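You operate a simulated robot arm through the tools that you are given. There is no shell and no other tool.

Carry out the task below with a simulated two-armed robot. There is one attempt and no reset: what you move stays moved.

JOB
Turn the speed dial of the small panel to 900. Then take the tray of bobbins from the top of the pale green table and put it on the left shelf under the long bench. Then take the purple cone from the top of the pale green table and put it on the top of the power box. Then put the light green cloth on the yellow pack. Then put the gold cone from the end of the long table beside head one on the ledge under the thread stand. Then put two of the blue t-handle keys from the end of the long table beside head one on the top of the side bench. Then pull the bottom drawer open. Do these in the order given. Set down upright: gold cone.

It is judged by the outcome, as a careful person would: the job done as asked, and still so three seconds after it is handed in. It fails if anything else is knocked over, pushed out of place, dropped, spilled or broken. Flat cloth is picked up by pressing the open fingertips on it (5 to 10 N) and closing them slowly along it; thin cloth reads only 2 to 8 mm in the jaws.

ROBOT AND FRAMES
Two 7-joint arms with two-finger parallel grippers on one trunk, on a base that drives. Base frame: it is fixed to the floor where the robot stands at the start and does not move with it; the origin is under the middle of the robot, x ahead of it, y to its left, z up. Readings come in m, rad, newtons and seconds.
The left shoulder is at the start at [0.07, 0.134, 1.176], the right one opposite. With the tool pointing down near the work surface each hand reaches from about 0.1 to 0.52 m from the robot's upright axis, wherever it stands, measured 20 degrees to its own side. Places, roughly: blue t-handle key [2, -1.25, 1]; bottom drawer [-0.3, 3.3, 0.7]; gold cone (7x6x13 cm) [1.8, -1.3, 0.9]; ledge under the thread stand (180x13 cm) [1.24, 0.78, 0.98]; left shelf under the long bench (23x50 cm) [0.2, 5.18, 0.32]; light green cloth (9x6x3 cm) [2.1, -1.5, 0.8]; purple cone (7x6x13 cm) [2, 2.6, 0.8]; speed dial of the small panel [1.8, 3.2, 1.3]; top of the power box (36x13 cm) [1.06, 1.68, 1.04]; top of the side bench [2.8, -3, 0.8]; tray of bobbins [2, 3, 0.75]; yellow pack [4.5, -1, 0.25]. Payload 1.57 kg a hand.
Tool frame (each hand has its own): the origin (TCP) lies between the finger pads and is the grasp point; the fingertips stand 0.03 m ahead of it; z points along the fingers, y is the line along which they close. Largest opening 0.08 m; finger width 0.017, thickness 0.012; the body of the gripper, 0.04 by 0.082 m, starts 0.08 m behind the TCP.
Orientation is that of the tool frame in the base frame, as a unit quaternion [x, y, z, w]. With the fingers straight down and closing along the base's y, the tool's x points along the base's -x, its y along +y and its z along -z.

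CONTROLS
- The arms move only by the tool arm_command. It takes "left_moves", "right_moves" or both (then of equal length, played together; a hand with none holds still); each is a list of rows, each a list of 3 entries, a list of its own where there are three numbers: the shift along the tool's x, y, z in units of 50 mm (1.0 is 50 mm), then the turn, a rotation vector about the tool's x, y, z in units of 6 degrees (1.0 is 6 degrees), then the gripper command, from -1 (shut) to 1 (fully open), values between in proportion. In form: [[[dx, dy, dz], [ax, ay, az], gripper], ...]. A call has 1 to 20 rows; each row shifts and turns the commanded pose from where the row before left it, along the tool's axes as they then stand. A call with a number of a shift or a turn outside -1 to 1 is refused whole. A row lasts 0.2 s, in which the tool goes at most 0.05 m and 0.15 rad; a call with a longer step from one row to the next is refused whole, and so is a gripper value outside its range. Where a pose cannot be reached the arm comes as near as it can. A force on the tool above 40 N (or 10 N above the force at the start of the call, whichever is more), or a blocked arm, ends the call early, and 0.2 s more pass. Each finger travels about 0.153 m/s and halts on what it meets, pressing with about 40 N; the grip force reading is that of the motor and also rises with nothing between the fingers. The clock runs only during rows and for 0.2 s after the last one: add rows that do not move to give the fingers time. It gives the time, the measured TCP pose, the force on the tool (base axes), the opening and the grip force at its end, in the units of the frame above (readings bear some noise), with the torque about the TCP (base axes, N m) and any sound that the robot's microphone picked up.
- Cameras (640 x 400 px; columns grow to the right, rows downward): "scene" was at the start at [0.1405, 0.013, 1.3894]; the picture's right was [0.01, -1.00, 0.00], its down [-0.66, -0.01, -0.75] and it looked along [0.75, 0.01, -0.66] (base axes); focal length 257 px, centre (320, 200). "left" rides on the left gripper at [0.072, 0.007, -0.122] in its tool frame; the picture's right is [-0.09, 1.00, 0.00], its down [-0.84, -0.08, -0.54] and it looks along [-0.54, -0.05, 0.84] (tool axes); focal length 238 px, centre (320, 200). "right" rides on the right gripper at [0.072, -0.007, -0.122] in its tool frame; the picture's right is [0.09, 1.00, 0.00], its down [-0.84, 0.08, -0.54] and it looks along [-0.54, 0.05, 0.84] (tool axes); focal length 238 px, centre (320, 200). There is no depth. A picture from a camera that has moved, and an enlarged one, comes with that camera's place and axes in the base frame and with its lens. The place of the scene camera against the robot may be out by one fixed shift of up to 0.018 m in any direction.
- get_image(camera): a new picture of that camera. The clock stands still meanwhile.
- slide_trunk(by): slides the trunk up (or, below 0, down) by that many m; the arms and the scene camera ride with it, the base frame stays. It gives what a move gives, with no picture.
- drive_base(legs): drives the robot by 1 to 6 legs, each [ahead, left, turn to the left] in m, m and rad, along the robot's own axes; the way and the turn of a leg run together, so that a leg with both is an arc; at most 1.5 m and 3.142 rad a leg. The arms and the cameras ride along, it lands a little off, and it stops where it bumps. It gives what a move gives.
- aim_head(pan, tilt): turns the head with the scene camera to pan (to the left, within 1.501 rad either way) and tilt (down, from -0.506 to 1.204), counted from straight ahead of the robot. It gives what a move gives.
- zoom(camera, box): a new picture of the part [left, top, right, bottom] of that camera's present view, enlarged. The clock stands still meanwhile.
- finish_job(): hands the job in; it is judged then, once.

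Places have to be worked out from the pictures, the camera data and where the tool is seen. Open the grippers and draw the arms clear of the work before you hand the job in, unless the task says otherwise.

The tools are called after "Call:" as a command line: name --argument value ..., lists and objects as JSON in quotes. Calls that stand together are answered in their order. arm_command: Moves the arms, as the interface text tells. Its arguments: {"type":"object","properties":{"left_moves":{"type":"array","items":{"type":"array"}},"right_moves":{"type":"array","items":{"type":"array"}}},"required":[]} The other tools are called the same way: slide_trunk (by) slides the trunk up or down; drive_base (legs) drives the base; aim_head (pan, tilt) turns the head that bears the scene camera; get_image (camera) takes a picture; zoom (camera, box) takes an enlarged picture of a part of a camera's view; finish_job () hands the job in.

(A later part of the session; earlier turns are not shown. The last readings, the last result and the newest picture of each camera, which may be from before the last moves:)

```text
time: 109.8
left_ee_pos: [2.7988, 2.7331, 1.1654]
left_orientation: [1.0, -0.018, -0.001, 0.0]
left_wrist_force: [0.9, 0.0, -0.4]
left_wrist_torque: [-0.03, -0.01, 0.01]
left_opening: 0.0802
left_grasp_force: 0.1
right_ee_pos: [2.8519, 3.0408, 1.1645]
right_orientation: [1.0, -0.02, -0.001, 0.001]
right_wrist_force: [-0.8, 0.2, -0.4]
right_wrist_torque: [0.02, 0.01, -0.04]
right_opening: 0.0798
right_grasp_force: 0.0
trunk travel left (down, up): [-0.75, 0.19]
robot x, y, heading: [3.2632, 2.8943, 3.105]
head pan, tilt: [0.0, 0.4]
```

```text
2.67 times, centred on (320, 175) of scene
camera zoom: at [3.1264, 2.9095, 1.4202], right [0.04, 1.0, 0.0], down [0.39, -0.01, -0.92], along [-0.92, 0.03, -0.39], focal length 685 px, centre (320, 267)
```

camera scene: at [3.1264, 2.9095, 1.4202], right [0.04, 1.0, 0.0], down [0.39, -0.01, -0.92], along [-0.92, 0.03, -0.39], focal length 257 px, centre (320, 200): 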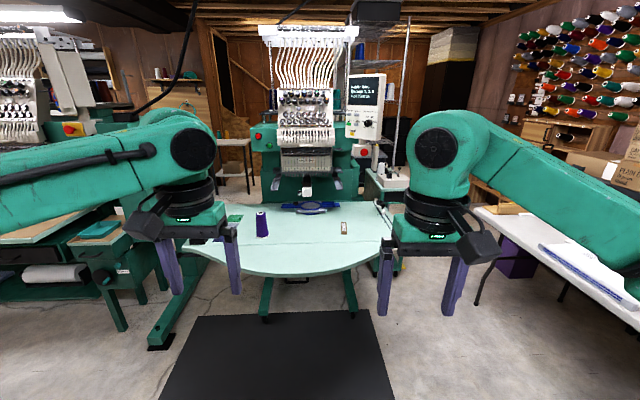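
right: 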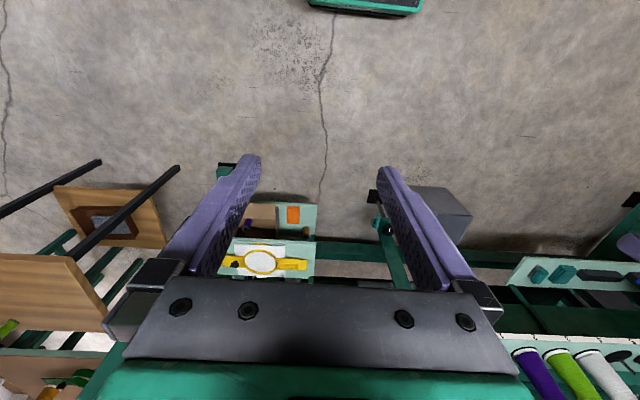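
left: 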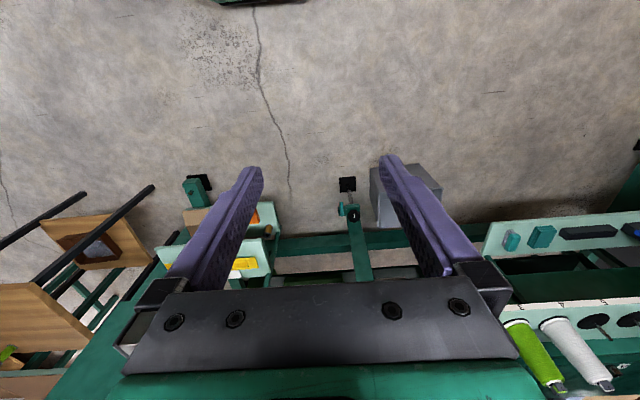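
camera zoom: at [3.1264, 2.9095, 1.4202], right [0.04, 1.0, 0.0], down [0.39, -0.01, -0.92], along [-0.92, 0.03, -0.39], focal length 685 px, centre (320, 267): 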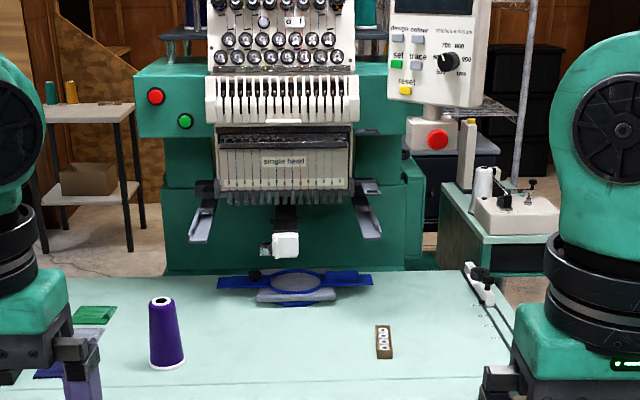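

I can see the dial at about [1.8,3.19,1.27], the tray of bobbins and the purple cone on the table. I zoom in on the panel to read its scale.

Call:
zoom --camera "scene" --box '[335, 60, 399, 150]'

Call:
zoom --camera "scene" --box '[344, 100, 392, 130]'

Call:
get_image --camera "left"

```text
4.44 times, centred on (367, 105) of scene
camera zoom: at [3.1264, 2.9095, 1.4202], right [0.04, 1.0, 0.0], down [0.39, -0.01, -0.92], along [-0.92, 0.03, -0.39], focal length 1141 px, centre (111, 622)
```

zoom: 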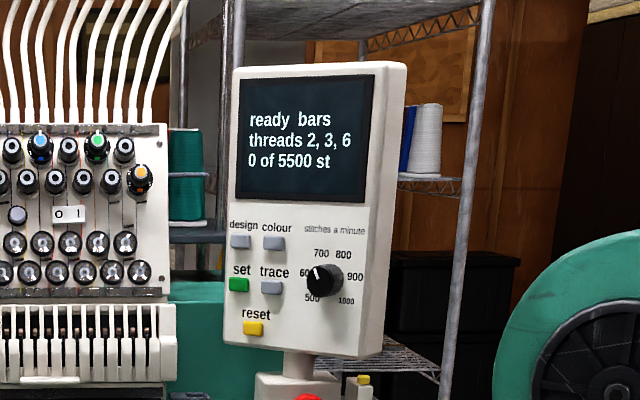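

```text
13.33 times, centred on (368, 115) of scene
camera zoom: at [3.1264, 2.9095, 1.4202], right [0.04, 1.0, 0.0], down [0.39, -0.01, -0.92], along [-0.92, 0.03, -0.39], focal length 3424 px, centre (-320, 1333)
```

zoom: 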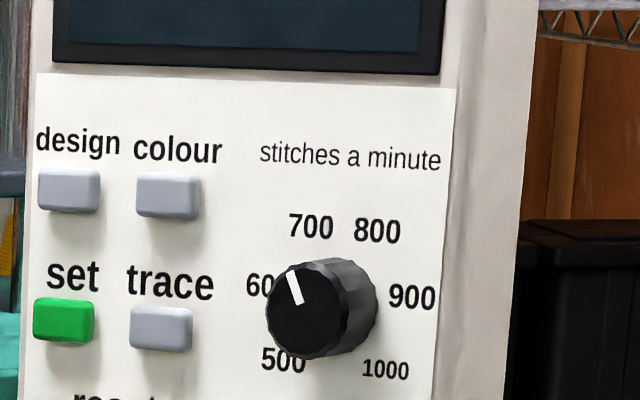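

```text
taken
camera left: at [2.8707, 2.7249, 1.2862], right [-0.13, -0.99, 0.0], down [-0.83, 0.11, 0.54], along [-0.54, 0.07, -0.84], focal length 238 px, centre (320, 200)
```

left: 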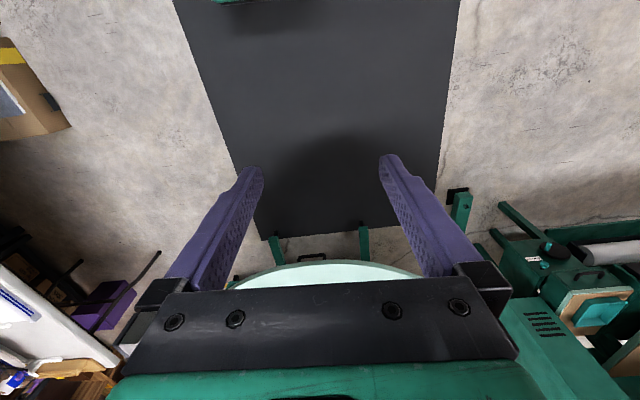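

The knob (about 35 mm wide) now points near 700; 900 is roughly 108° further clockwise. Before approaching, I look straight down to see how far my own base reaches forward.

Call:
aim_head --pan 0.0 --tilt 1.2

Call:
get_image --camera "scene"

```text
time: 111.0
left_ee_pos: [2.7986, 2.734, 1.1653]
left_orientation: [1.0, -0.019, -0.001, -0.001]
left_wrist_force: [0.4, 0.3, 0.3]
left_wrist_torque: [0.0, 0.0, 0.01]
left_opening: 0.0801
left_grasp_force: 0.0
right_ee_pos: [2.8511, 3.0404, 1.1647]
right_orientation: [1.0, -0.018, 0.0, -0.001]
right_wrist_force: [0.0, -0.3, -0.1]
right_wrist_torque: [-0.02, 0.0, 0.03]
right_opening: 0.08
right_grasp_force: 0.1
trunk travel left (down, up): [-0.75, 0.19]
robot x, y, heading: [3.2643, 2.8912, 3.104]
head pan, tilt: [0.0, 1.201]
```

```text
taken
camera scene: at [3.163, 2.9082, 1.3573], right [0.04, 1.0, 0.0], down [0.93, -0.04, -0.36], along [-0.36, 0.01, -0.93], focal length 257 px, centre (320, 200)
```

scene: 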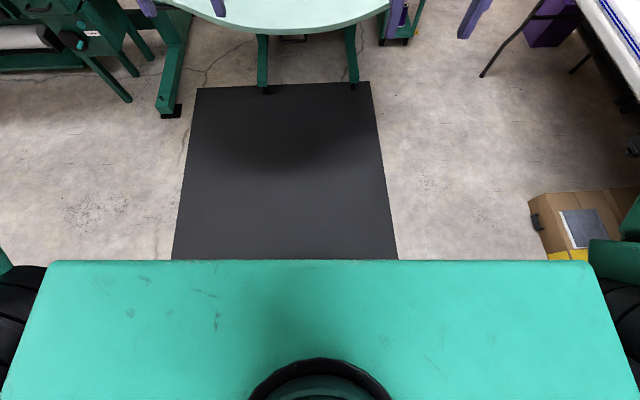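

The base is small (about 0.2 m forward), so I can stand close to the table. I drive up to x≈2.65 and look again at the panel.

Call:
drive_base --legs '[[0.6, -0.1, 0.035]]'

Call:
aim_head --pan 0.0 --tilt 0.3

Call:
get_image --camera "scene"

Call:
zoom --camera "scene" --box '[340, 110, 420, 160]'

Call:
get_image --camera "right"

```text
time: 114.4
left_ee_pos: [2.2119, 2.826, 1.1657]
left_orientation: [1.0, -0.001, 0.0, 0.0]
left_wrist_force: [0.7, 0.5, 0.1]
left_wrist_torque: [0.02, 0.01, -0.01]
left_opening: 0.0802
left_grasp_force: 0.2
right_ee_pos: [2.2537, 3.1359, 1.1646]
right_orientation: [1.0, -0.003, -0.001, 0.0]
right_wrist_force: [0.4, -0.5, -0.2]
right_wrist_torque: [0.04, 0.0, -0.01]
right_opening: 0.08
right_grasp_force: 0.0
trunk travel left (down, up): [-0.75, 0.19]
robot x, y, heading: [2.6663, 3.001, 3.14]
head pan, tilt: [0.0, 1.201]
```

```text
time: 115.6
left_ee_pos: [2.2124, 2.8265, 1.1644]
left_orientation: [1.0, 0.0, -0.001, 0.001]
left_wrist_force: [0.0, -0.1, 0.0]
left_wrist_torque: [0.01, 0.02, 0.02]
left_opening: 0.08
left_grasp_force: 0.0
right_ee_pos: [2.2534, 3.1362, 1.1645]
right_orientation: [1.0, -0.003, -0.001, 0.0]
right_wrist_force: [0.5, 0.2, 0.2]
right_wrist_torque: [0.0, 0.02, 0.03]
right_opening: 0.0799
right_grasp_force: 0.0
trunk travel left (down, up): [-0.75, 0.19]
robot x, y, heading: [2.6701, 3.0001, 3.134]
head pan, tilt: [0.0, 0.3]
```

```text
taken
camera scene: at [2.532, 3.0138, 1.4293], right [0.0, 1.0, 0.0], down [0.3, 0.0, -0.95], along [-0.95, 0.0, -0.3], focal length 257 px, centre (320, 200)
```

scene: 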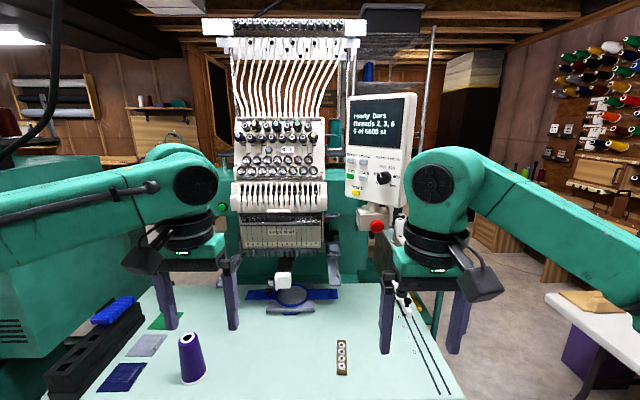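

```text
8.00 times, centred on (380, 135) of scene
camera zoom: at [2.532, 3.0138, 1.4293], right [0.0, 1.0, 0.0], down [0.3, 0.0, -0.95], along [-0.95, 0.0, -0.3], focal length 2055 px, centre (-160, 720)
```

zoom: 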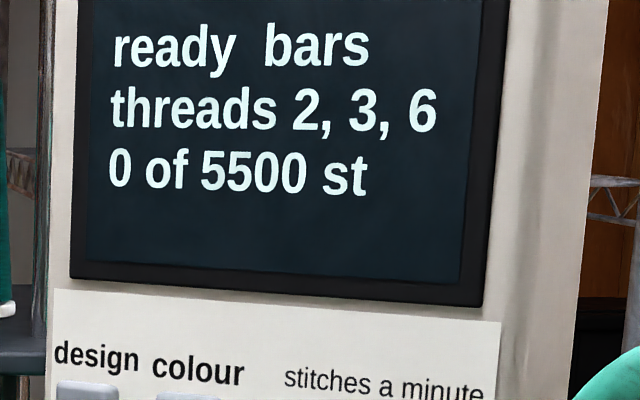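

```text
taken
camera right: at [2.327, 3.1423, 1.2858], right [0.09, -1.0, 0.0], down [-0.84, -0.07, 0.54], along [-0.54, -0.05, -0.84], focal length 238 px, centre (320, 200)
```

right: 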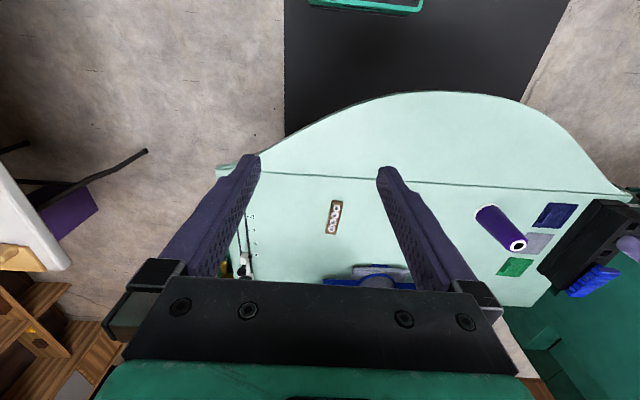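

I take an enlarged view of the whole panel from here to triangulate its corners and the knob.

Call:
zoom --camera "scene" --box '[300, 70, 460, 245]'

Call:
zoom --camera "scene" --box '[340, 150, 420, 200]'

```text
2.29 times, centred on (380, 158) of scene
camera zoom: at [2.532, 3.0138, 1.4293], right [0.0, 1.0, 0.0], down [0.3, 0.0, -0.95], along [-0.95, 0.0, -0.3], focal length 587 px, centre (183, 297)
```

zoom: 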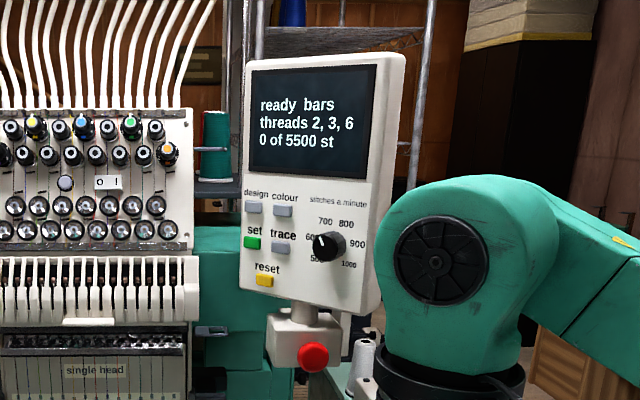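

```text
8.00 times, centred on (380, 175) of scene
camera zoom: at [2.532, 3.0138, 1.4293], right [0.0, 1.0, 0.0], down [0.3, 0.0, -0.95], along [-0.95, 0.0, -0.3], focal length 2055 px, centre (-160, 400)
```

zoom: 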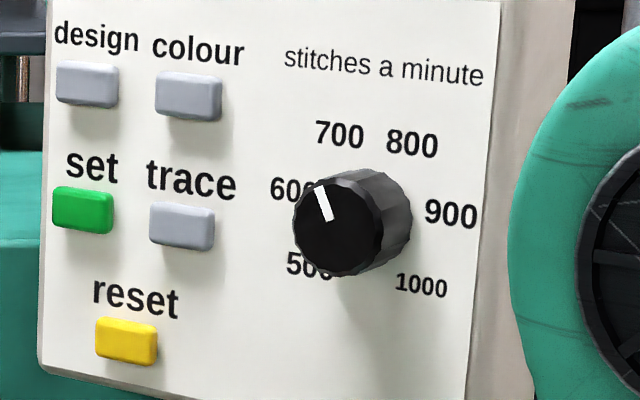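

The scale is symmetric (±27°, ±81°, ±135°), the pointer is at 700, the panel is yawed about 40° with the knob at roughly [1.81,3.21,1.28]. I pitch the right hand up to point forward while moving it toward the panel, staying well short.

Call:
arm_command --right_moves '[[[-0.267, 0, -0.147], [0, -1, 0], 1], [[-0.281, 0, -0.118], [0, -1, 0], 1], [[-0.292, 0, -0.088], [0, -1, 0], 1], [[-0.299, 0, -0.057], [0, -1, 0], 1], [[-0.304, 0, -0.026], [0, -1, 0], 1], [[-0.305, 0, 0.006], [0, -1, 0], 1], [[-0.302, 0, 0.038], [0, -1, 0], 1], [[-0.297, 0, 0.069], [0, -1, 0], 1], [[-0.288, 0, 0.1], [0, -1, 0], 1], [[-0.276, 0, 0.13], [0, -1, 0], 1], [[-0.261, 0, 0.158], [0, -1, 0], 1], [[-0.243, 0, 0.184], [0, -1, 0], 1], [[-0.222, 0, 0.209], [0, -1, 0], 1], [[-0.199, 0, 0.231], [0, -1, 0], 1], [[-0.174, 0, 0.25], [0, -1, 0], 1]]'

Call:
get_image --camera "scene"

Call:
get_image --camera "right"

```text
time: 118.8
left_ee_pos: [2.2105, 2.8269, 1.1637]
left_orientation: [1.0, -0.001, 0.0, 0.0]
left_wrist_force: [0.2, -0.5, 0.8]
left_wrist_torque: [0.02, 0.0, -0.01]
left_opening: 0.0801
left_grasp_force: 0.1
right_ee_pos: [2.0523, 3.1383, 1.273]
right_orientation: [-0.706, 0.001, 0.708, 0.001]
right_wrist_force: [0.4, -0.1, 0.4]
right_wrist_torque: [0.03, 0.02, 0.03]
right_opening: 0.08
right_grasp_force: 0.1
trunk travel left (down, up): [-0.75, 0.19]
robot x, y, heading: [2.6731, 3.0032, 3.138]
head pan, tilt: [0.0, 0.3]
```

```text
taken
camera scene: at [2.5313, 3.0139, 1.4293], right [0.0, 1.0, 0.0], down [0.3, 0.0, -0.96], along [-0.96, 0.0, -0.3], focal length 257 px, centre (320, 200)
```

scene: 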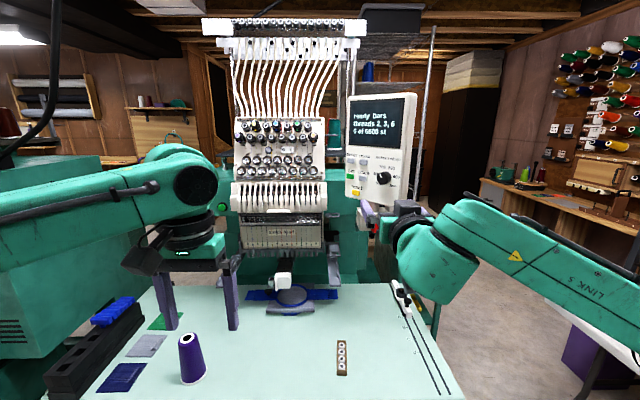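

```text
taken
camera right: at [2.1759, 3.1441, 1.2013], right [0.0, -1.0, -0.09], down [0.54, -0.08, 0.84], along [-0.84, -0.05, 0.54], focal length 238 px, centre (320, 200)
```

right: 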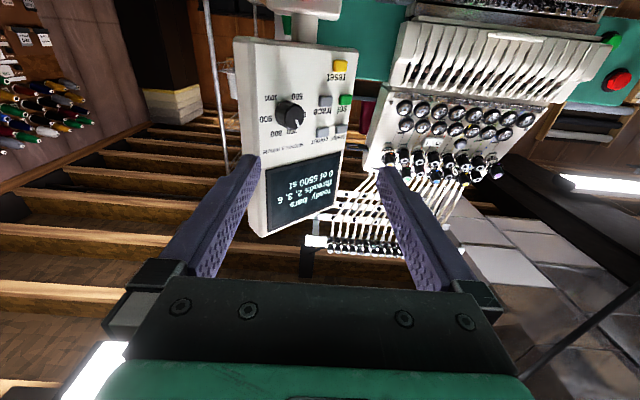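

The hand moved as planned. I zoom the wrist camera on the knob to locate it more exactly.

Call:
zoom --camera "right" --box '[240, 70, 368, 150]'

```text
5.00 times, centred on (304, 110) of right
camera zoom: at [2.1759, 3.1441, 1.2013], right [0.0, -1.0, -0.09], down [0.54, -0.08, 0.84], along [-0.84, -0.05, 0.54], focal length 1192 px, centre (400, 650)
```

zoom: 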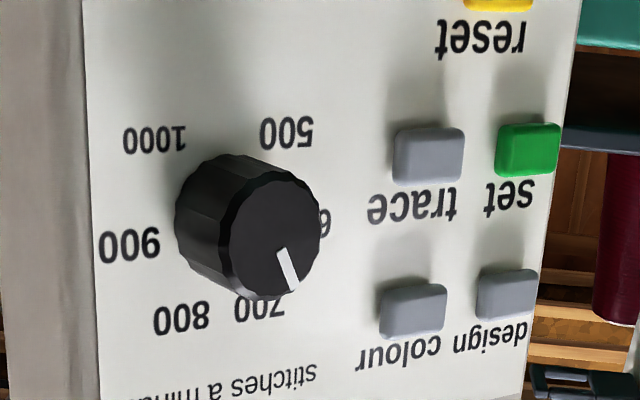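

Ring centre by the wrist camera is about [1.84,3.19,1.28]. I yaw the hand 40° to face the panel squarely and bring it to about 12 cm off the panel.

Call:
arm_command --right_moves '[[[-0.023, 0.071, 0.357], [0.952, 0, 0], 1], [[-0.023, 0.1065, 0.348], [0.952, 0, 0], 1], [[-0.023, 0.1404, 0.336], [0.952, 0, 0], 1], [[-0.023, 0.173, 0.32], [0.952, 0, 0], 1], [[-0.023, 0.204, 0.301], [0.952, 0, 0], 1], [[-0.023, 0.233, 0.279], [0.952, 0, 0], 1], [[-0.023, 0.26, 0.255], [0.952, 0, 0], 1]]'

Call:
get_image --camera "right"

Call:
zoom --camera "right" --box '[240, 70, 400, 170]'

Call:
get_image --camera "scene"

```text
time: 120.4
left_ee_pos: [2.2121, 2.8257, 1.165]
left_orientation: [1.0, -0.002, -0.002, -0.001]
left_wrist_force: [0.5, 0.5, 0.6]
left_wrist_torque: [0.0, 0.0, 0.01]
left_opening: 0.0801
left_grasp_force: 0.1
right_ee_pos: [1.9559, 3.1217, 1.2822]
right_orientation: [-0.664, 0.241, 0.665, 0.241]
right_wrist_force: [0.3, 1.0, 0.0]
right_wrist_torque: [-0.04, 0.04, -0.03]
right_opening: 0.0799
right_grasp_force: 0.1
right hand out of reach, approached as far as the arm can: row 7
trunk travel left (down, up): [-0.75, 0.19]
robot x, y, heading: [2.6703, 3.0023, 3.135]
head pan, tilt: [0.0, 0.3]
```

```text
taken
camera right: at [2.0552, 3.0488, 1.2103], right [-0.64, -0.76, -0.09], down [0.37, -0.41, 0.84], along [-0.68, 0.5, 0.54], focal length 238 px, centre (320, 200)
```

right: 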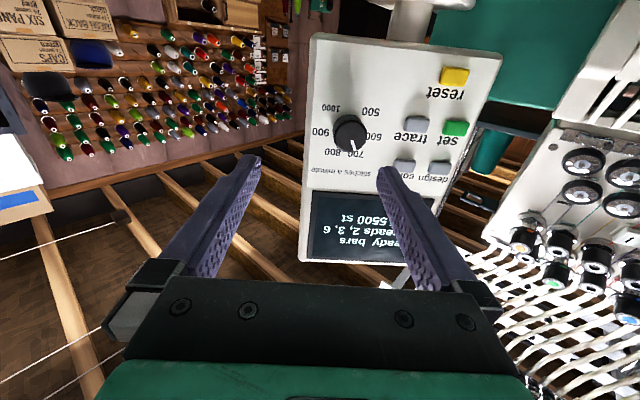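

```text
4.00 times, centred on (320, 120) of right
camera zoom: at [2.0552, 3.0488, 1.2103], right [-0.64, -0.76, -0.09], down [0.37, -0.41, 0.84], along [-0.68, 0.5, 0.54], focal length 953 px, centre (320, 520)
```

zoom: 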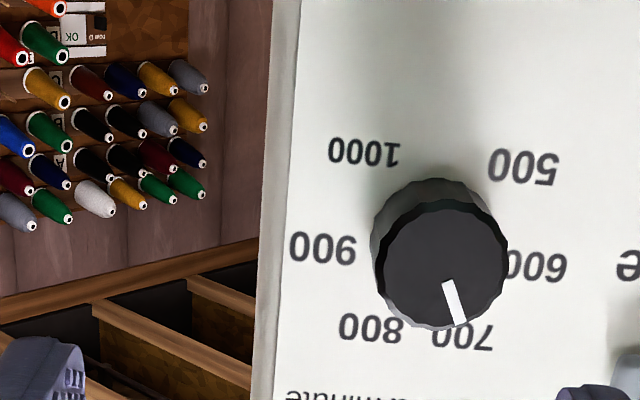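

```text
taken
camera scene: at [2.5327, 3.013, 1.4295], right [0.0, 1.0, 0.0], down [0.3, 0.0, -0.96], along [-0.96, 0.0, -0.3], focal length 257 px, centre (320, 200)
```

scene: 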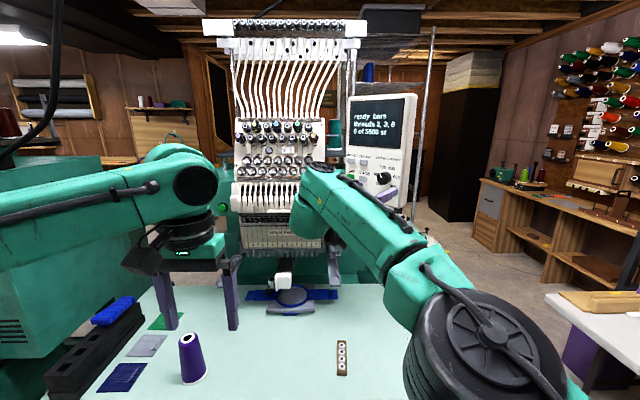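

Two wrist views agree: the dial's centre on the panel is at [1.830,3.1875,1.283], the tool is square to it, and the pointer sits at 700. The arm is at its reach limit, so I back the hand off 0.1 m, drive 0.15 m closer, and re-check.

Call:
arm_command --right_moves '[[[0, 0, -1], [0, 0, 0], 1], [[0, 0, -1], [0, 0, 0], 1], [[0, 0, 0], [0, 0, 0], 1]]'

Call:
drive_base --legs '[[0.15, 0.0, 0.0]]'

Call:
get_image --camera "right"

Call:
get_image --camera "scene"

```text
time: 121.2
left_ee_pos: [2.2093, 2.8267, 1.1636]
left_orientation: [1.0, -0.001, 0.0, 0.0]
left_wrist_force: [0.7, -0.7, -0.6]
left_wrist_torque: [0.03, 0.0, 0.05]
left_opening: 0.0801
left_grasp_force: 0.0
right_ee_pos: [2.0319, 3.0601, 1.2801]
right_orientation: [-0.664, 0.243, 0.664, 0.244]
right_wrist_force: [0.2, -0.8, -0.9]
right_wrist_torque: [0.02, 0.01, 0.0]
right_opening: 0.0801
right_grasp_force: 0.0
trunk travel left (down, up): [-0.75, 0.19]
robot x, y, heading: [2.6692, 3.0023, 3.142]
head pan, tilt: [0.0, 0.3]
```

```text
time: 122.5
left_ee_pos: [2.0644, 2.8268, 1.1664]
left_orientation: [1.0, 0.0, -0.002, 0.0]
left_wrist_force: [0.7, -0.3, -0.4]
left_wrist_torque: [0.05, 0.01, 0.0]
left_opening: 0.0797
left_grasp_force: 0.0
right_ee_pos: [1.8853, 3.0581, 1.2838]
right_orientation: [-0.664, 0.242, 0.665, 0.242]
right_wrist_force: [0.1, -0.7, 0.3]
right_wrist_torque: [0.0, 0.02, 0.01]
right_opening: 0.0798
right_grasp_force: 0.1
trunk travel left (down, up): [-0.75, 0.19]
robot x, y, heading: [2.521, 3.0021, 3.139]
head pan, tilt: [0.0, 0.3]
```

```text
taken
camera right: at [1.9847, 2.9845, 1.2114], right [-0.64, -0.76, -0.09], down [0.37, -0.41, 0.84], along [-0.67, 0.5, 0.54], focal length 238 px, centre (320, 200)
```

right: 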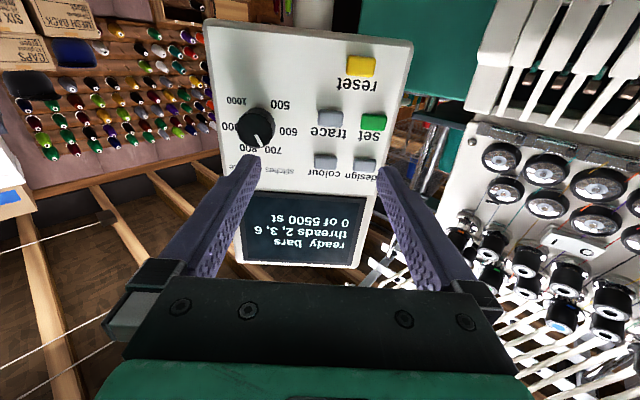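

```text
taken
camera scene: at [2.386, 3.0141, 1.4297], right [0.0, 1.0, 0.0], down [0.29, 0.0, -0.96], along [-0.96, 0.0, -0.29], focal length 257 px, centre (320, 200)
```

scene: 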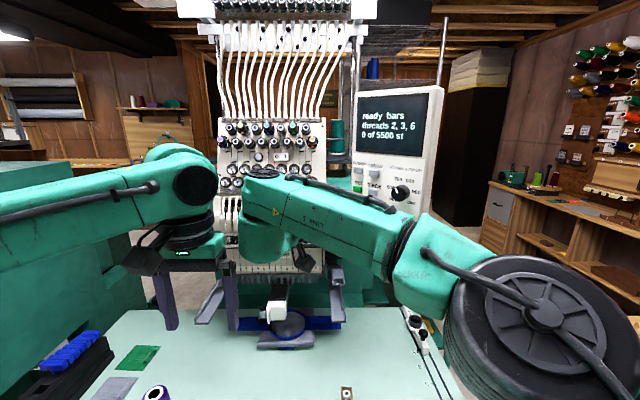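

The hand is 0.125 m off the panel and 64 mm to the side of the dial axis. I shift sideways onto the axis and roll the hand -54° so the 108° clockwise turn is centred, then check.

Call:
arm_command --right_moves '[[[0.01, -0.638, 0], [0, 0, 0], 1], [[0.01, -0.638, 0], [0, 0, 0], 1], [[0, 0, 0], [0, 0, -1], 1], [[0, 0, 0], [0, 0, -1], 1], [[0, 0, 0], [0, 0, -1], 1], [[0, 0, 0], [0, 0, -1], 1], [[0, 0, 0], [0, 0, -1], 1], [[0, 0, 0], [0, 0, -1], 1], [[0, 0, 0], [0, 0, -1], 1], [[0, 0, 0], [0, 0, -1], 1], [[0, 0, 0], [0, 0, -1], 1], [[0, 0, 0], [0, 0, 0], 1]]'

Call:
get_image --camera "right"

Call:
get_image --camera "scene"

```text
time: 125.1
left_ee_pos: [2.062, 2.8269, 1.1637]
left_orientation: [1.0, 0.0, -0.001, 0.0]
left_wrist_force: [0.7, 0.5, 0.1]
left_wrist_torque: [-0.01, 0.04, 0.01]
left_opening: 0.0799
left_grasp_force: 0.0
right_ee_pos: [1.9244, 3.1071, 1.2782]
right_orientation: [0.702, 0.086, -0.482, -0.517]
right_wrist_force: [-0.4, 0.5, 1.3]
right_wrist_torque: [0.0, 0.02, 0.01]
right_opening: 0.0799
right_grasp_force: 0.0
trunk travel left (down, up): [-0.75, 0.19]
robot x, y, heading: [2.521, 2.998, 3.137]
head pan, tilt: [0.0, 0.3]
```

```text
taken
camera right: at [2.0588, 3.0757, 1.2432], right [-0.33, -0.39, -0.86], down [-0.05, -0.9, 0.43], along [-0.94, 0.19, 0.28], focal length 238 px, centre (320, 200)
```

right: 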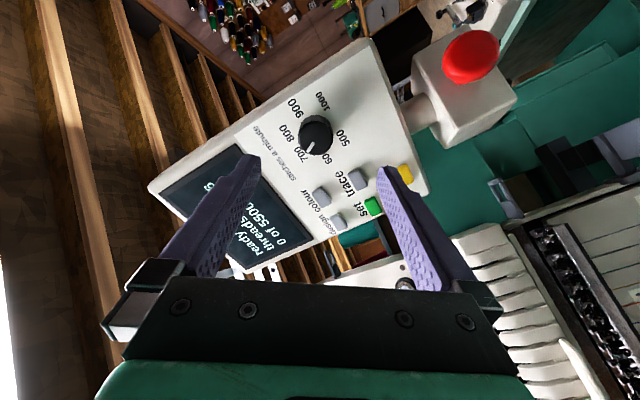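

```text
taken
camera scene: at [2.3829, 3.014, 1.4294], right [0.0, 1.0, 0.0], down [0.3, 0.0, -0.96], along [-0.96, 0.0, -0.3], focal length 257 px, centre (320, 200)
```

scene: 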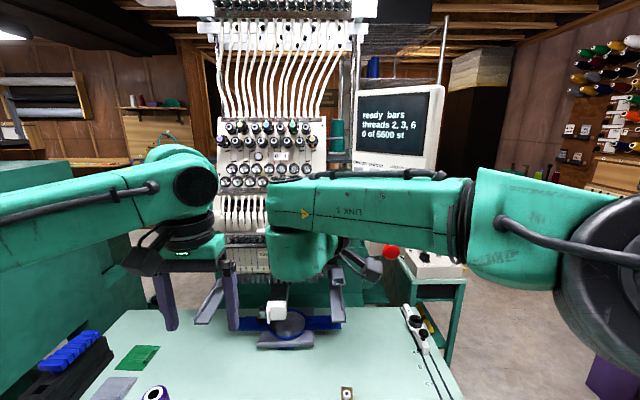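

The TCP is on the axis but 5 mm low by the readings. I zoom to confirm the knob's location from this view before going in.

Call:
zoom --camera "right" --box '[260, 80, 388, 160]'

```text
5.00 times, centred on (324, 120) of right
camera zoom: at [2.0588, 3.0757, 1.2432], right [-0.33, -0.39, -0.86], down [-0.05, -0.9, 0.43], along [-0.94, 0.19, 0.28], focal length 1192 px, centre (300, 600)
```

zoom: 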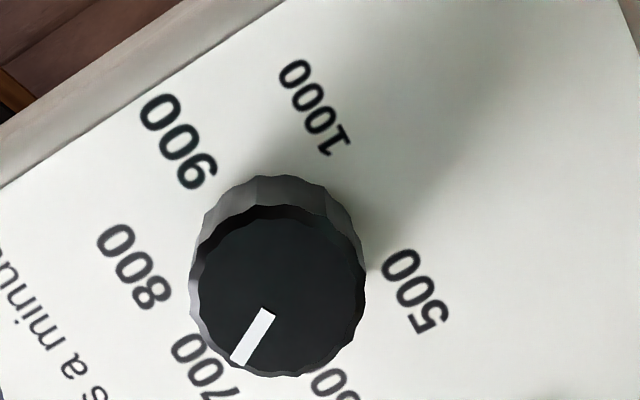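

The view agrees to ~1.5 mm. I correct 5.5 mm upward, advance 88 mm along the axis (fingertips ending ~6 mm off the panel), without closing yet.

Call:
arm_command --right_moves '[[[-0.065, -0.089, 0], [0, 0, 0], 1], [[0, 0, 0.44], [0, 0, 0], 1], [[0, 0, 0.44], [0, 0, 0], 1], [[0, 0, 0.44], [0, 0, 0], 1], [[0, 0, 0.44], [0, 0, 0], 1], [[0, 0, 0], [0, 0, 0], 1]]'

Call:
get_image --camera "right"

Call:
zoom --camera "scene" --box '[330, 120, 450, 270]'

```text
time: 126.5
left_ee_pos: [2.0625, 2.8266, 1.1633]
left_orientation: [1.0, -0.001, -0.001, 0.0]
left_wrist_force: [0.1, -0.2, 0.1]
left_wrist_torque: [0.02, -0.03, -0.01]
left_opening: 0.08
left_grasp_force: 0.1
right_ee_pos: [1.8573, 3.1625, 1.2848]
right_orientation: [0.701, 0.085, -0.482, -0.518]
right_wrist_force: [0.0, 1.1, 0.3]
right_wrist_torque: [0.02, 0.0, 0.0]
right_opening: 0.08
right_grasp_force: 0.0
trunk travel left (down, up): [-0.75, 0.19]
robot x, y, heading: [2.5197, 2.9979, 3.136]
head pan, tilt: [0.0, 0.3]
```

```text
taken
camera right: at [1.9917, 3.1324, 1.2488], right [-0.33, -0.39, -0.86], down [-0.05, -0.9, 0.43], along [-0.94, 0.19, 0.28], focal length 238 px, centre (320, 200)
```

right: 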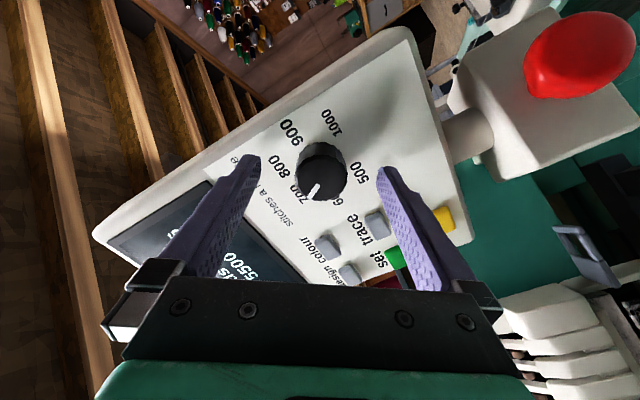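

```text
2.67 times, centred on (390, 195) of scene
camera zoom: at [2.3833, 3.0137, 1.4294], right [0.0, 1.0, 0.0], down [0.3, 0.0, -0.96], along [-0.96, 0.0, -0.3], focal length 685 px, centre (133, 213)
```

zoom: 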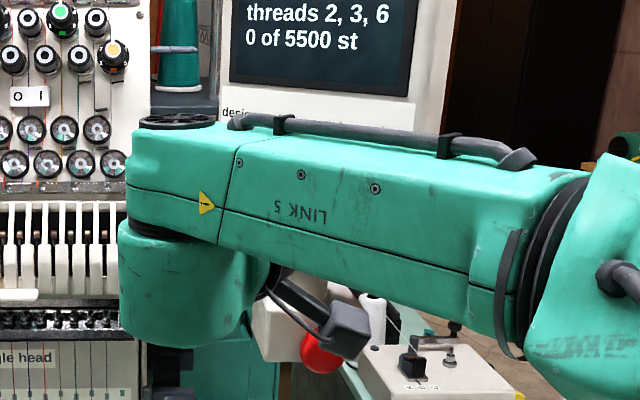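

The knob is between the fingertips, tips about 7 mm off the panel face. I close the gripper on it and read the forces.

Call:
arm_command --right_moves '[[[0, 0, 0], [0, 0, 0], 0.3], [[0, 0, 0], [0, 0, 0], -0.2], [[0, 0, 0], [0, 0, 0], -0.6], [[0, 0, 0], [0, 0, 0], -0.6]]'

Call:
get_image --camera "right"

```text
time: 127.5
left_ee_pos: [2.063, 2.8267, 1.1635]
left_orientation: [1.0, -0.001, -0.001, 0.0]
left_wrist_force: [0.5, -0.3, 0.0]
left_wrist_torque: [-0.01, -0.03, -0.01]
left_opening: 0.0797
left_grasp_force: 0.0
right_ee_pos: [1.8574, 3.1646, 1.2852]
right_orientation: [0.702, 0.086, -0.482, -0.518]
right_wrist_force: [-0.3, 0.3, -3.6]
right_wrist_torque: [0.44, 0.51, -0.26]
right_opening: 0.0343
right_grasp_force: 42.2
trunk travel left (down, up): [-0.75, 0.19]
robot x, y, heading: [2.5205, 3.0016, 3.137]
head pan, tilt: [0.0, 0.3]
```

```text
taken
camera right: at [1.9913, 3.1325, 1.2484], right [-0.33, -0.39, -0.86], down [-0.05, -0.9, 0.43], along [-0.94, 0.19, 0.28], focal length 238 px, centre (320, 200)
```

right: 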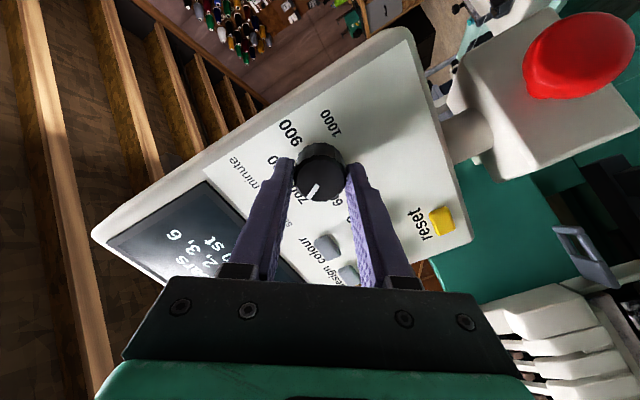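

The knob is held (opening 34 mm) with little side force. I turn it 108° clockwise about the tool axis.

Call:
arm_command --right_moves '[[[0, 0, 0], [0, 0, 1], -0.6], [[0, 0, 0], [0, 0, 1], -0.6], [[0, 0, 0], [0, 0, 1], -0.6], [[0, 0, 0], [0, 0, 1], -0.6], [[0, 0, 0], [0, 0, 1], -0.6], [[0, 0, 0], [0, 0, 1], -0.6], [[0, 0, 0], [0, 0, 1], -0.6], [[0, 0, 0], [0, 0, 1], -0.6], [[0, 0, 0], [0, 0, 1], -0.6], [[0, 0, 0], [0, 0, 1], -0.6], [[0, 0, 0], [0, 0, 1], -0.6], [[0, 0, 0], [0, 0, 1], -0.6], [[0, 0, 0], [0, 0, 1], -0.6], [[0, 0, 0], [0, 0, 1], -0.6], [[0, 0, 0], [0, 0, 1], -0.6], [[0, 0, 0], [0, 0, 1], -0.6], [[0, 0, 0], [0, 0, 1], -0.6], [[0, 0, 0], [0, 0, 1], -0.6], [[0, 0, 0], [0, 0, 0], -0.6]]'

Call:
get_image --camera "right"

Call:
zoom --camera "right" --box '[240, 110, 400, 210]'

```text
time: 131.5
left_ee_pos: [2.0632, 2.8289, 1.1632]
left_orientation: [1.0, 0.0, -0.001, 0.0]
left_wrist_force: [-0.6, 0.4, 0.2]
left_wrist_torque: [-0.02, 0.02, 0.02]
left_opening: 0.0801
left_grasp_force: 0.1
right_ee_pos: [1.8578, 3.164, 1.2853]
right_orientation: [-0.481, 0.519, 0.701, -0.086]
right_wrist_force: [5.4, 0.1, -8.6]
right_wrist_torque: [-0.3, -0.41, -0.88]
right_opening: 0.0341
right_grasp_force: 41.6
trunk travel left (down, up): [-0.75, 0.19]
robot x, y, heading: [2.5213, 3.0039, 3.144]
head pan, tilt: [0.0, 0.3]
```

```text
taken
camera right: at [1.917, 3.0442, 1.2382], right [-0.42, -0.5, 0.75], down [0.82, 0.14, 0.55], along [-0.38, 0.85, 0.36], focal length 238 px, centre (320, 200)
```

right: 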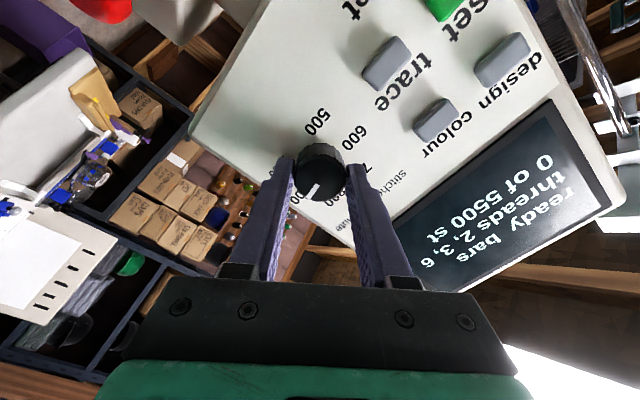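

```text
4.00 times, centred on (320, 160) of right
camera zoom: at [1.917, 3.0442, 1.2382], right [-0.42, -0.5, 0.75], down [0.82, 0.14, 0.55], along [-0.38, 0.85, 0.36], focal length 953 px, centre (320, 360)
```

zoom: 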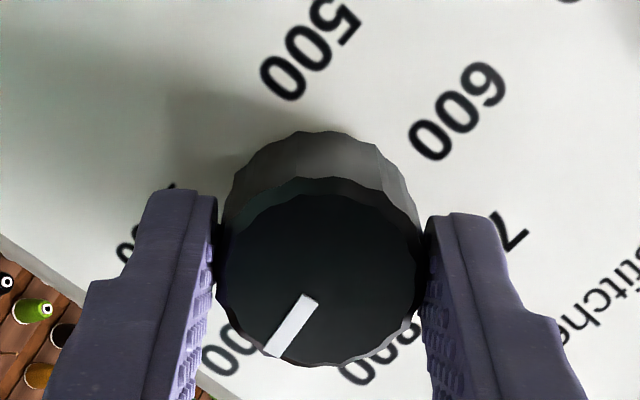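

The pointer now lies at about 83° (900 is at 81°). I open the fingers, back straight off, and check the reading.

Call:
arm_command --right_moves '[[[0, 0, 0], [0, 0, 0], 0], [[0, 0, 0], [0, 0, 0], 1], [[0, 0, 0], [0, 0, 0], 1], [[0, 0, -0.5], [0, 0, 0], 1], [[0, 0, -0.7], [0, 0, 0], 1], [[0, 0, -0.9], [0, 0, 0], 1], [[0, 0, -0.4], [0, 0, 0], 1]]'

Call:
get_image --camera "right"

Call:
zoom --camera "right" --box '[240, 60, 400, 160]'

```text
time: 133.1
left_ee_pos: [2.0627, 2.8265, 1.1634]
left_orientation: [1.0, 0.0, -0.001, -0.001]
left_wrist_force: [-0.5, 0.2, 0.1]
left_wrist_torque: [0.04, 0.01, -0.03]
left_opening: 0.0798
left_grasp_force: 0.1
right_ee_pos: [1.9534, 3.0809, 1.2859]
right_orientation: [-0.482, 0.517, 0.702, -0.085]
right_wrist_force: [0.1, -1.2, 0.7]
right_wrist_torque: [0.0, 0.01, 0.01]
right_opening: 0.0801
right_grasp_force: 0.0
trunk travel left (down, up): [-0.75, 0.19]
robot x, y, heading: [2.5197, 3.0018, 3.137]
head pan, tilt: [0.0, 0.3]
```

```text
taken
camera right: at [2.0136, 2.9602, 1.2376], right [-0.42, -0.5, 0.75], down [0.82, 0.13, 0.55], along [-0.38, 0.85, 0.36], focal length 238 px, centre (320, 200)
```

right: 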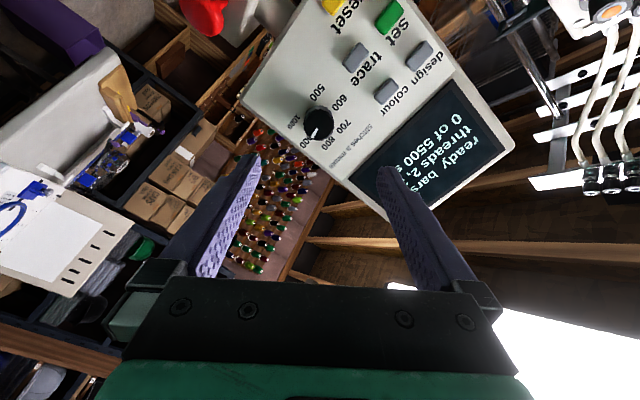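

```text
4.00 times, centred on (320, 110) of right
camera zoom: at [2.0136, 2.9602, 1.2376], right [-0.42, -0.5, 0.75], down [0.82, 0.13, 0.55], along [-0.38, 0.85, 0.36], focal length 953 px, centre (320, 560)
```

zoom: 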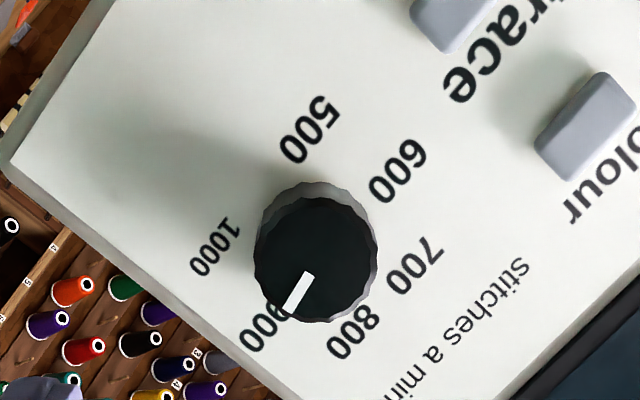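

The pointer reads 900 (≈80° against 81°): the dial is done. Now I look right toward the long bench to plan the tray's way and see its shelves.

Call:
aim_head --pan -0.7 --tilt 0.35

Call:
get_image --camera "scene"

Call:
zoom --camera "scene" --box '[160, 120, 480, 320]'

Call:
aim_head --pan -1.3 --tilt 0.5

Call:
get_image --camera "scene"

```text
time: 134.2
left_ee_pos: [2.0627, 2.8258, 1.1627]
left_orientation: [1.0, -0.001, -0.001, 0.0]
left_wrist_force: [-0.3, 0.3, -0.1]
left_wrist_torque: [-0.02, -0.01, -0.01]
left_opening: 0.0801
left_grasp_force: 0.1
right_ee_pos: [1.9526, 3.08, 1.2856]
right_orientation: [-0.481, 0.519, 0.702, -0.086]
right_wrist_force: [-0.3, 0.1, 0.3]
right_wrist_torque: [0.0, 0.01, 0.0]
right_opening: 0.0798
right_grasp_force: 0.1
trunk travel left (down, up): [-0.75, 0.19]
robot x, y, heading: [2.5219, 3.0014, 3.138]
head pan, tilt: [-0.7, 0.351]
```

```text
taken
camera scene: at [2.4053, 3.0736, 1.4247], right [0.65, 0.76, 0.0], down [0.26, -0.22, -0.94], along [-0.72, 0.61, -0.34], focal length 257 px, centre (320, 200)
```

scene: 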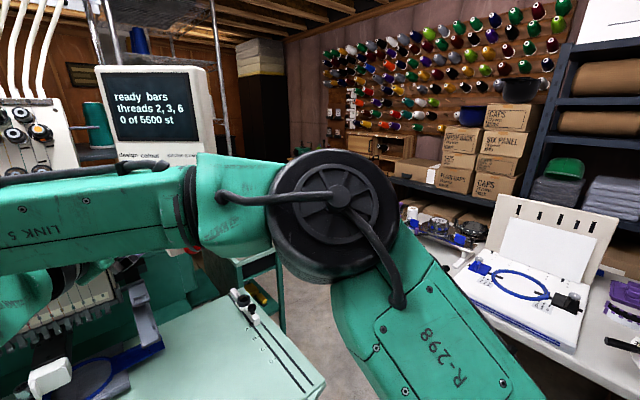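

```text
2.00 times, centred on (320, 220) of scene
camera zoom: at [2.4053, 3.0736, 1.4247], right [0.65, 0.76, 0.0], down [0.26, -0.22, -0.94], along [-0.72, 0.61, -0.34], focal length 514 px, centre (320, 160)
```

zoom: 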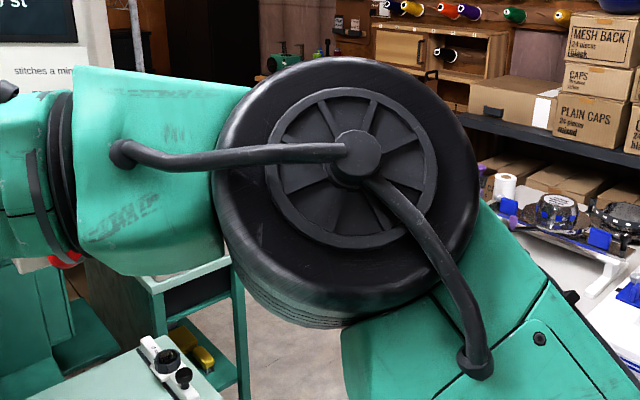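

```text
time: 135.2
left_ee_pos: [2.0626, 2.8267, 1.1623]
left_orientation: [1.0, -0.002, 0.0, 0.0]
left_wrist_force: [0.5, -1.0, -0.1]
left_wrist_torque: [0.0, 0.0, -0.03]
left_opening: 0.0799
left_grasp_force: 0.0
right_ee_pos: [1.9523, 3.0814, 1.2844]
right_orientation: [-0.481, 0.519, 0.702, -0.086]
right_wrist_force: [-0.6, 0.6, -0.4]
right_wrist_torque: [0.05, 0.0, 0.0]
right_opening: 0.08
right_grasp_force: 0.1
trunk travel left (down, up): [-0.75, 0.19]
robot x, y, heading: [2.522, 2.9987, 3.139]
head pan, tilt: [-1.3, 0.499]
```

```text
taken
camera scene: at [2.4522, 3.1014, 1.411], right [0.96, 0.27, 0.0], down [0.13, -0.46, -0.88], along [-0.23, 0.85, -0.48], focal length 257 px, centre (320, 200)
```

scene: 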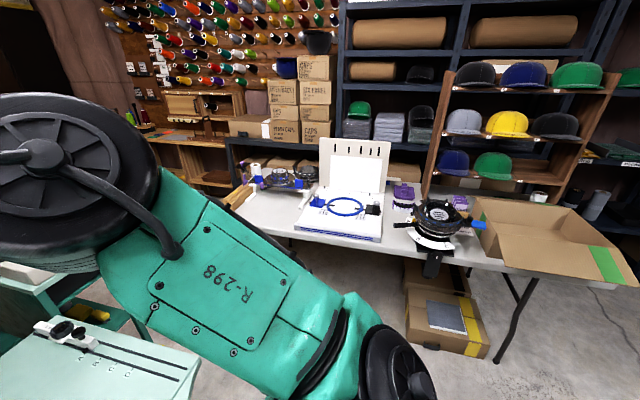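

The dial is set. The tray's only safe way to the bench is probably around the front, since a cart stands between the machines and white table. First I bring the right hand back: retract, unroll, unyaw, then pitch down.

Call:
arm_command --right_moves '[[[0, 0, -1], [0, 0, 0], 1], [[0, 0, -1], [0, 0, 0], 1], [[0, 0, 0], [0, 0, -1], 1], [[0, 0, 0], [0, 0, -1], 1], [[0, 0, 0], [0, 0, -1], 1], [[0, 0, 0], [0, 0, -1], 1], [[0, 0, 0], [0, 0, -1], 1], [[0, 0, 0], [0, 0, -1], 1], [[0, 0, 0], [0, 0, -1], 1], [[0, 0, 0], [0, 0, -1], 1], [[0, 0, 0], [0, 0, -1], 1], [[0, 0, 0], [-0.952, 0, 0], 1], [[0, 0, 0], [-0.952, 0, 0], 1], [[0, 0, 0], [-0.952, 0, 0], 1], [[0, 0, 0], [-0.952, 0, 0], 1], [[0, 0, 0], [-0.952, 0, 0], 1], [[0, 0, 0], [-0.952, 0, 0], 1], [[0, 0, 0], [-0.952, 0, 0], 1]]'

Call:
arm_command --right_moves '[[[0.161, -0.159, -0.097], [0, 1, 0], 1], [[0.171, -0.159, -0.08], [0, 1, 0], 1], [[0.178, -0.159, -0.062], [0, 1, 0], 1], [[0.183, -0.159, -0.043], [0, 1, 0], 1], [[0.187, -0.159, -0.023], [0, 1, 0], 1], [[0.188, -0.159, -0.004], [0, 1, 0], 1], [[0.188, -0.159, 0.016], [0, 1, 0], 1], [[0.185, -0.159, 0.036], [0, 1, 0], 1], [[0.18, -0.159, 0.055], [0, 1, 0], 1], [[0.174, -0.159, 0.073], [0, 1, 0], 1], [[0.165, -0.159, 0.091], [0, 1, 0], 1], [[0.155, -0.159, 0.108], [0, 1, 0], 1], [[0.142, -0.159, 0.123], [0, 1, 0], 1], [[0.129, -0.159, 0.138], [0, 1, 0], 1], [[0.114, -0.159, 0.15], [0, 1, 0], 1]]'

Call:
aim_head --pan 0.0 --tilt 0.8

Call:
get_image --camera "scene"

Call:
get_image --camera "left"

```text
time: 139.0
left_ee_pos: [2.0631, 2.8284, 1.1625]
left_orientation: [1.0, -0.001, -0.001, 0.0]
left_wrist_force: [-0.1, -0.6, -0.4]
left_wrist_torque: [-0.04, 0.01, -0.02]
left_opening: 0.0804
left_grasp_force: 0.1
right_ee_pos: [2.0288, 3.0205, 1.2863]
right_orientation: [-0.707, 0.001, 0.708, 0.0]
right_wrist_force: [0.5, -0.2, 0.0]
right_wrist_torque: [0.03, 0.01, 0.0]
right_opening: 0.0799
right_grasp_force: 0.1
trunk travel left (down, up): [-0.75, 0.19]
robot x, y, heading: [2.5212, 2.9998, 3.139]
head pan, tilt: [-1.3, 0.499]
```

```text
time: 142.2
left_ee_pos: [2.0632, 2.8266, 1.1635]
left_orientation: [1.0, -0.001, 0.0, 0.0]
left_wrist_force: [-0.5, -0.5, 0.1]
left_wrist_torque: [0.02, -0.01, 0.01]
left_opening: 0.0798
left_grasp_force: 0.0
right_ee_pos: [2.1017, 3.1382, 1.1653]
right_orientation: [1.0, -0.001, 0.001, 0.001]
right_wrist_force: [-0.7, 0.9, -0.3]
right_wrist_torque: [-0.02, -0.01, -0.01]
right_opening: 0.0801
right_grasp_force: 0.0
trunk travel left (down, up): [-0.75, 0.19]
robot x, y, heading: [2.5203, 3.0035, 3.14]
head pan, tilt: [-1.3, 0.499]
```

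```text
time: 143.7
left_ee_pos: [2.0622, 2.8257, 1.1622]
left_orientation: [1.0, -0.001, -0.001, 0.001]
left_wrist_force: [0.2, 0.4, -0.3]
left_wrist_torque: [-0.02, 0.04, -0.02]
left_opening: 0.0797
left_grasp_force: 0.0
right_ee_pos: [2.1028, 3.1369, 1.1649]
right_orientation: [1.0, -0.001, -0.001, 0.0]
right_wrist_force: [-0.7, -0.4, -0.8]
right_wrist_torque: [0.01, 0.01, -0.04]
right_opening: 0.0799
right_grasp_force: 0.0
trunk travel left (down, up): [-0.75, 0.19]
robot x, y, heading: [2.5211, 3.0011, 3.141]
head pan, tilt: [0.0, 0.799]
```

```text
taken
camera scene: at [2.3958, 3.0141, 1.385], right [0.0, 1.0, 0.0], down [0.72, 0.0, -0.7], along [-0.7, 0.0, -0.72], focal length 257 px, centre (320, 200)
```

scene: 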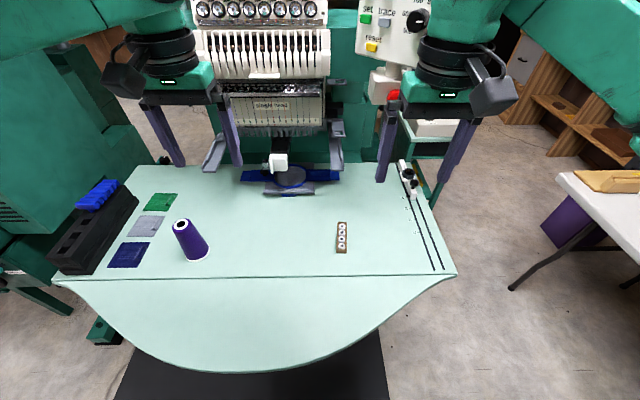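

```text
taken
camera left: at [2.1345, 2.8205, 1.2847], right [-0.09, -1.0, 0.0], down [-0.84, 0.08, 0.54], along [-0.54, 0.05, -0.84], focal length 238 px, centre (320, 200)
```

left: 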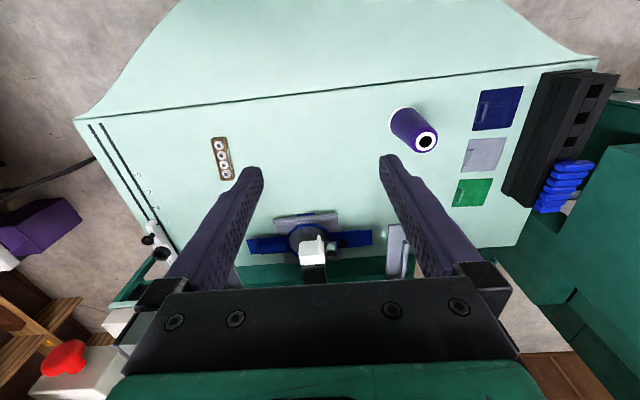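

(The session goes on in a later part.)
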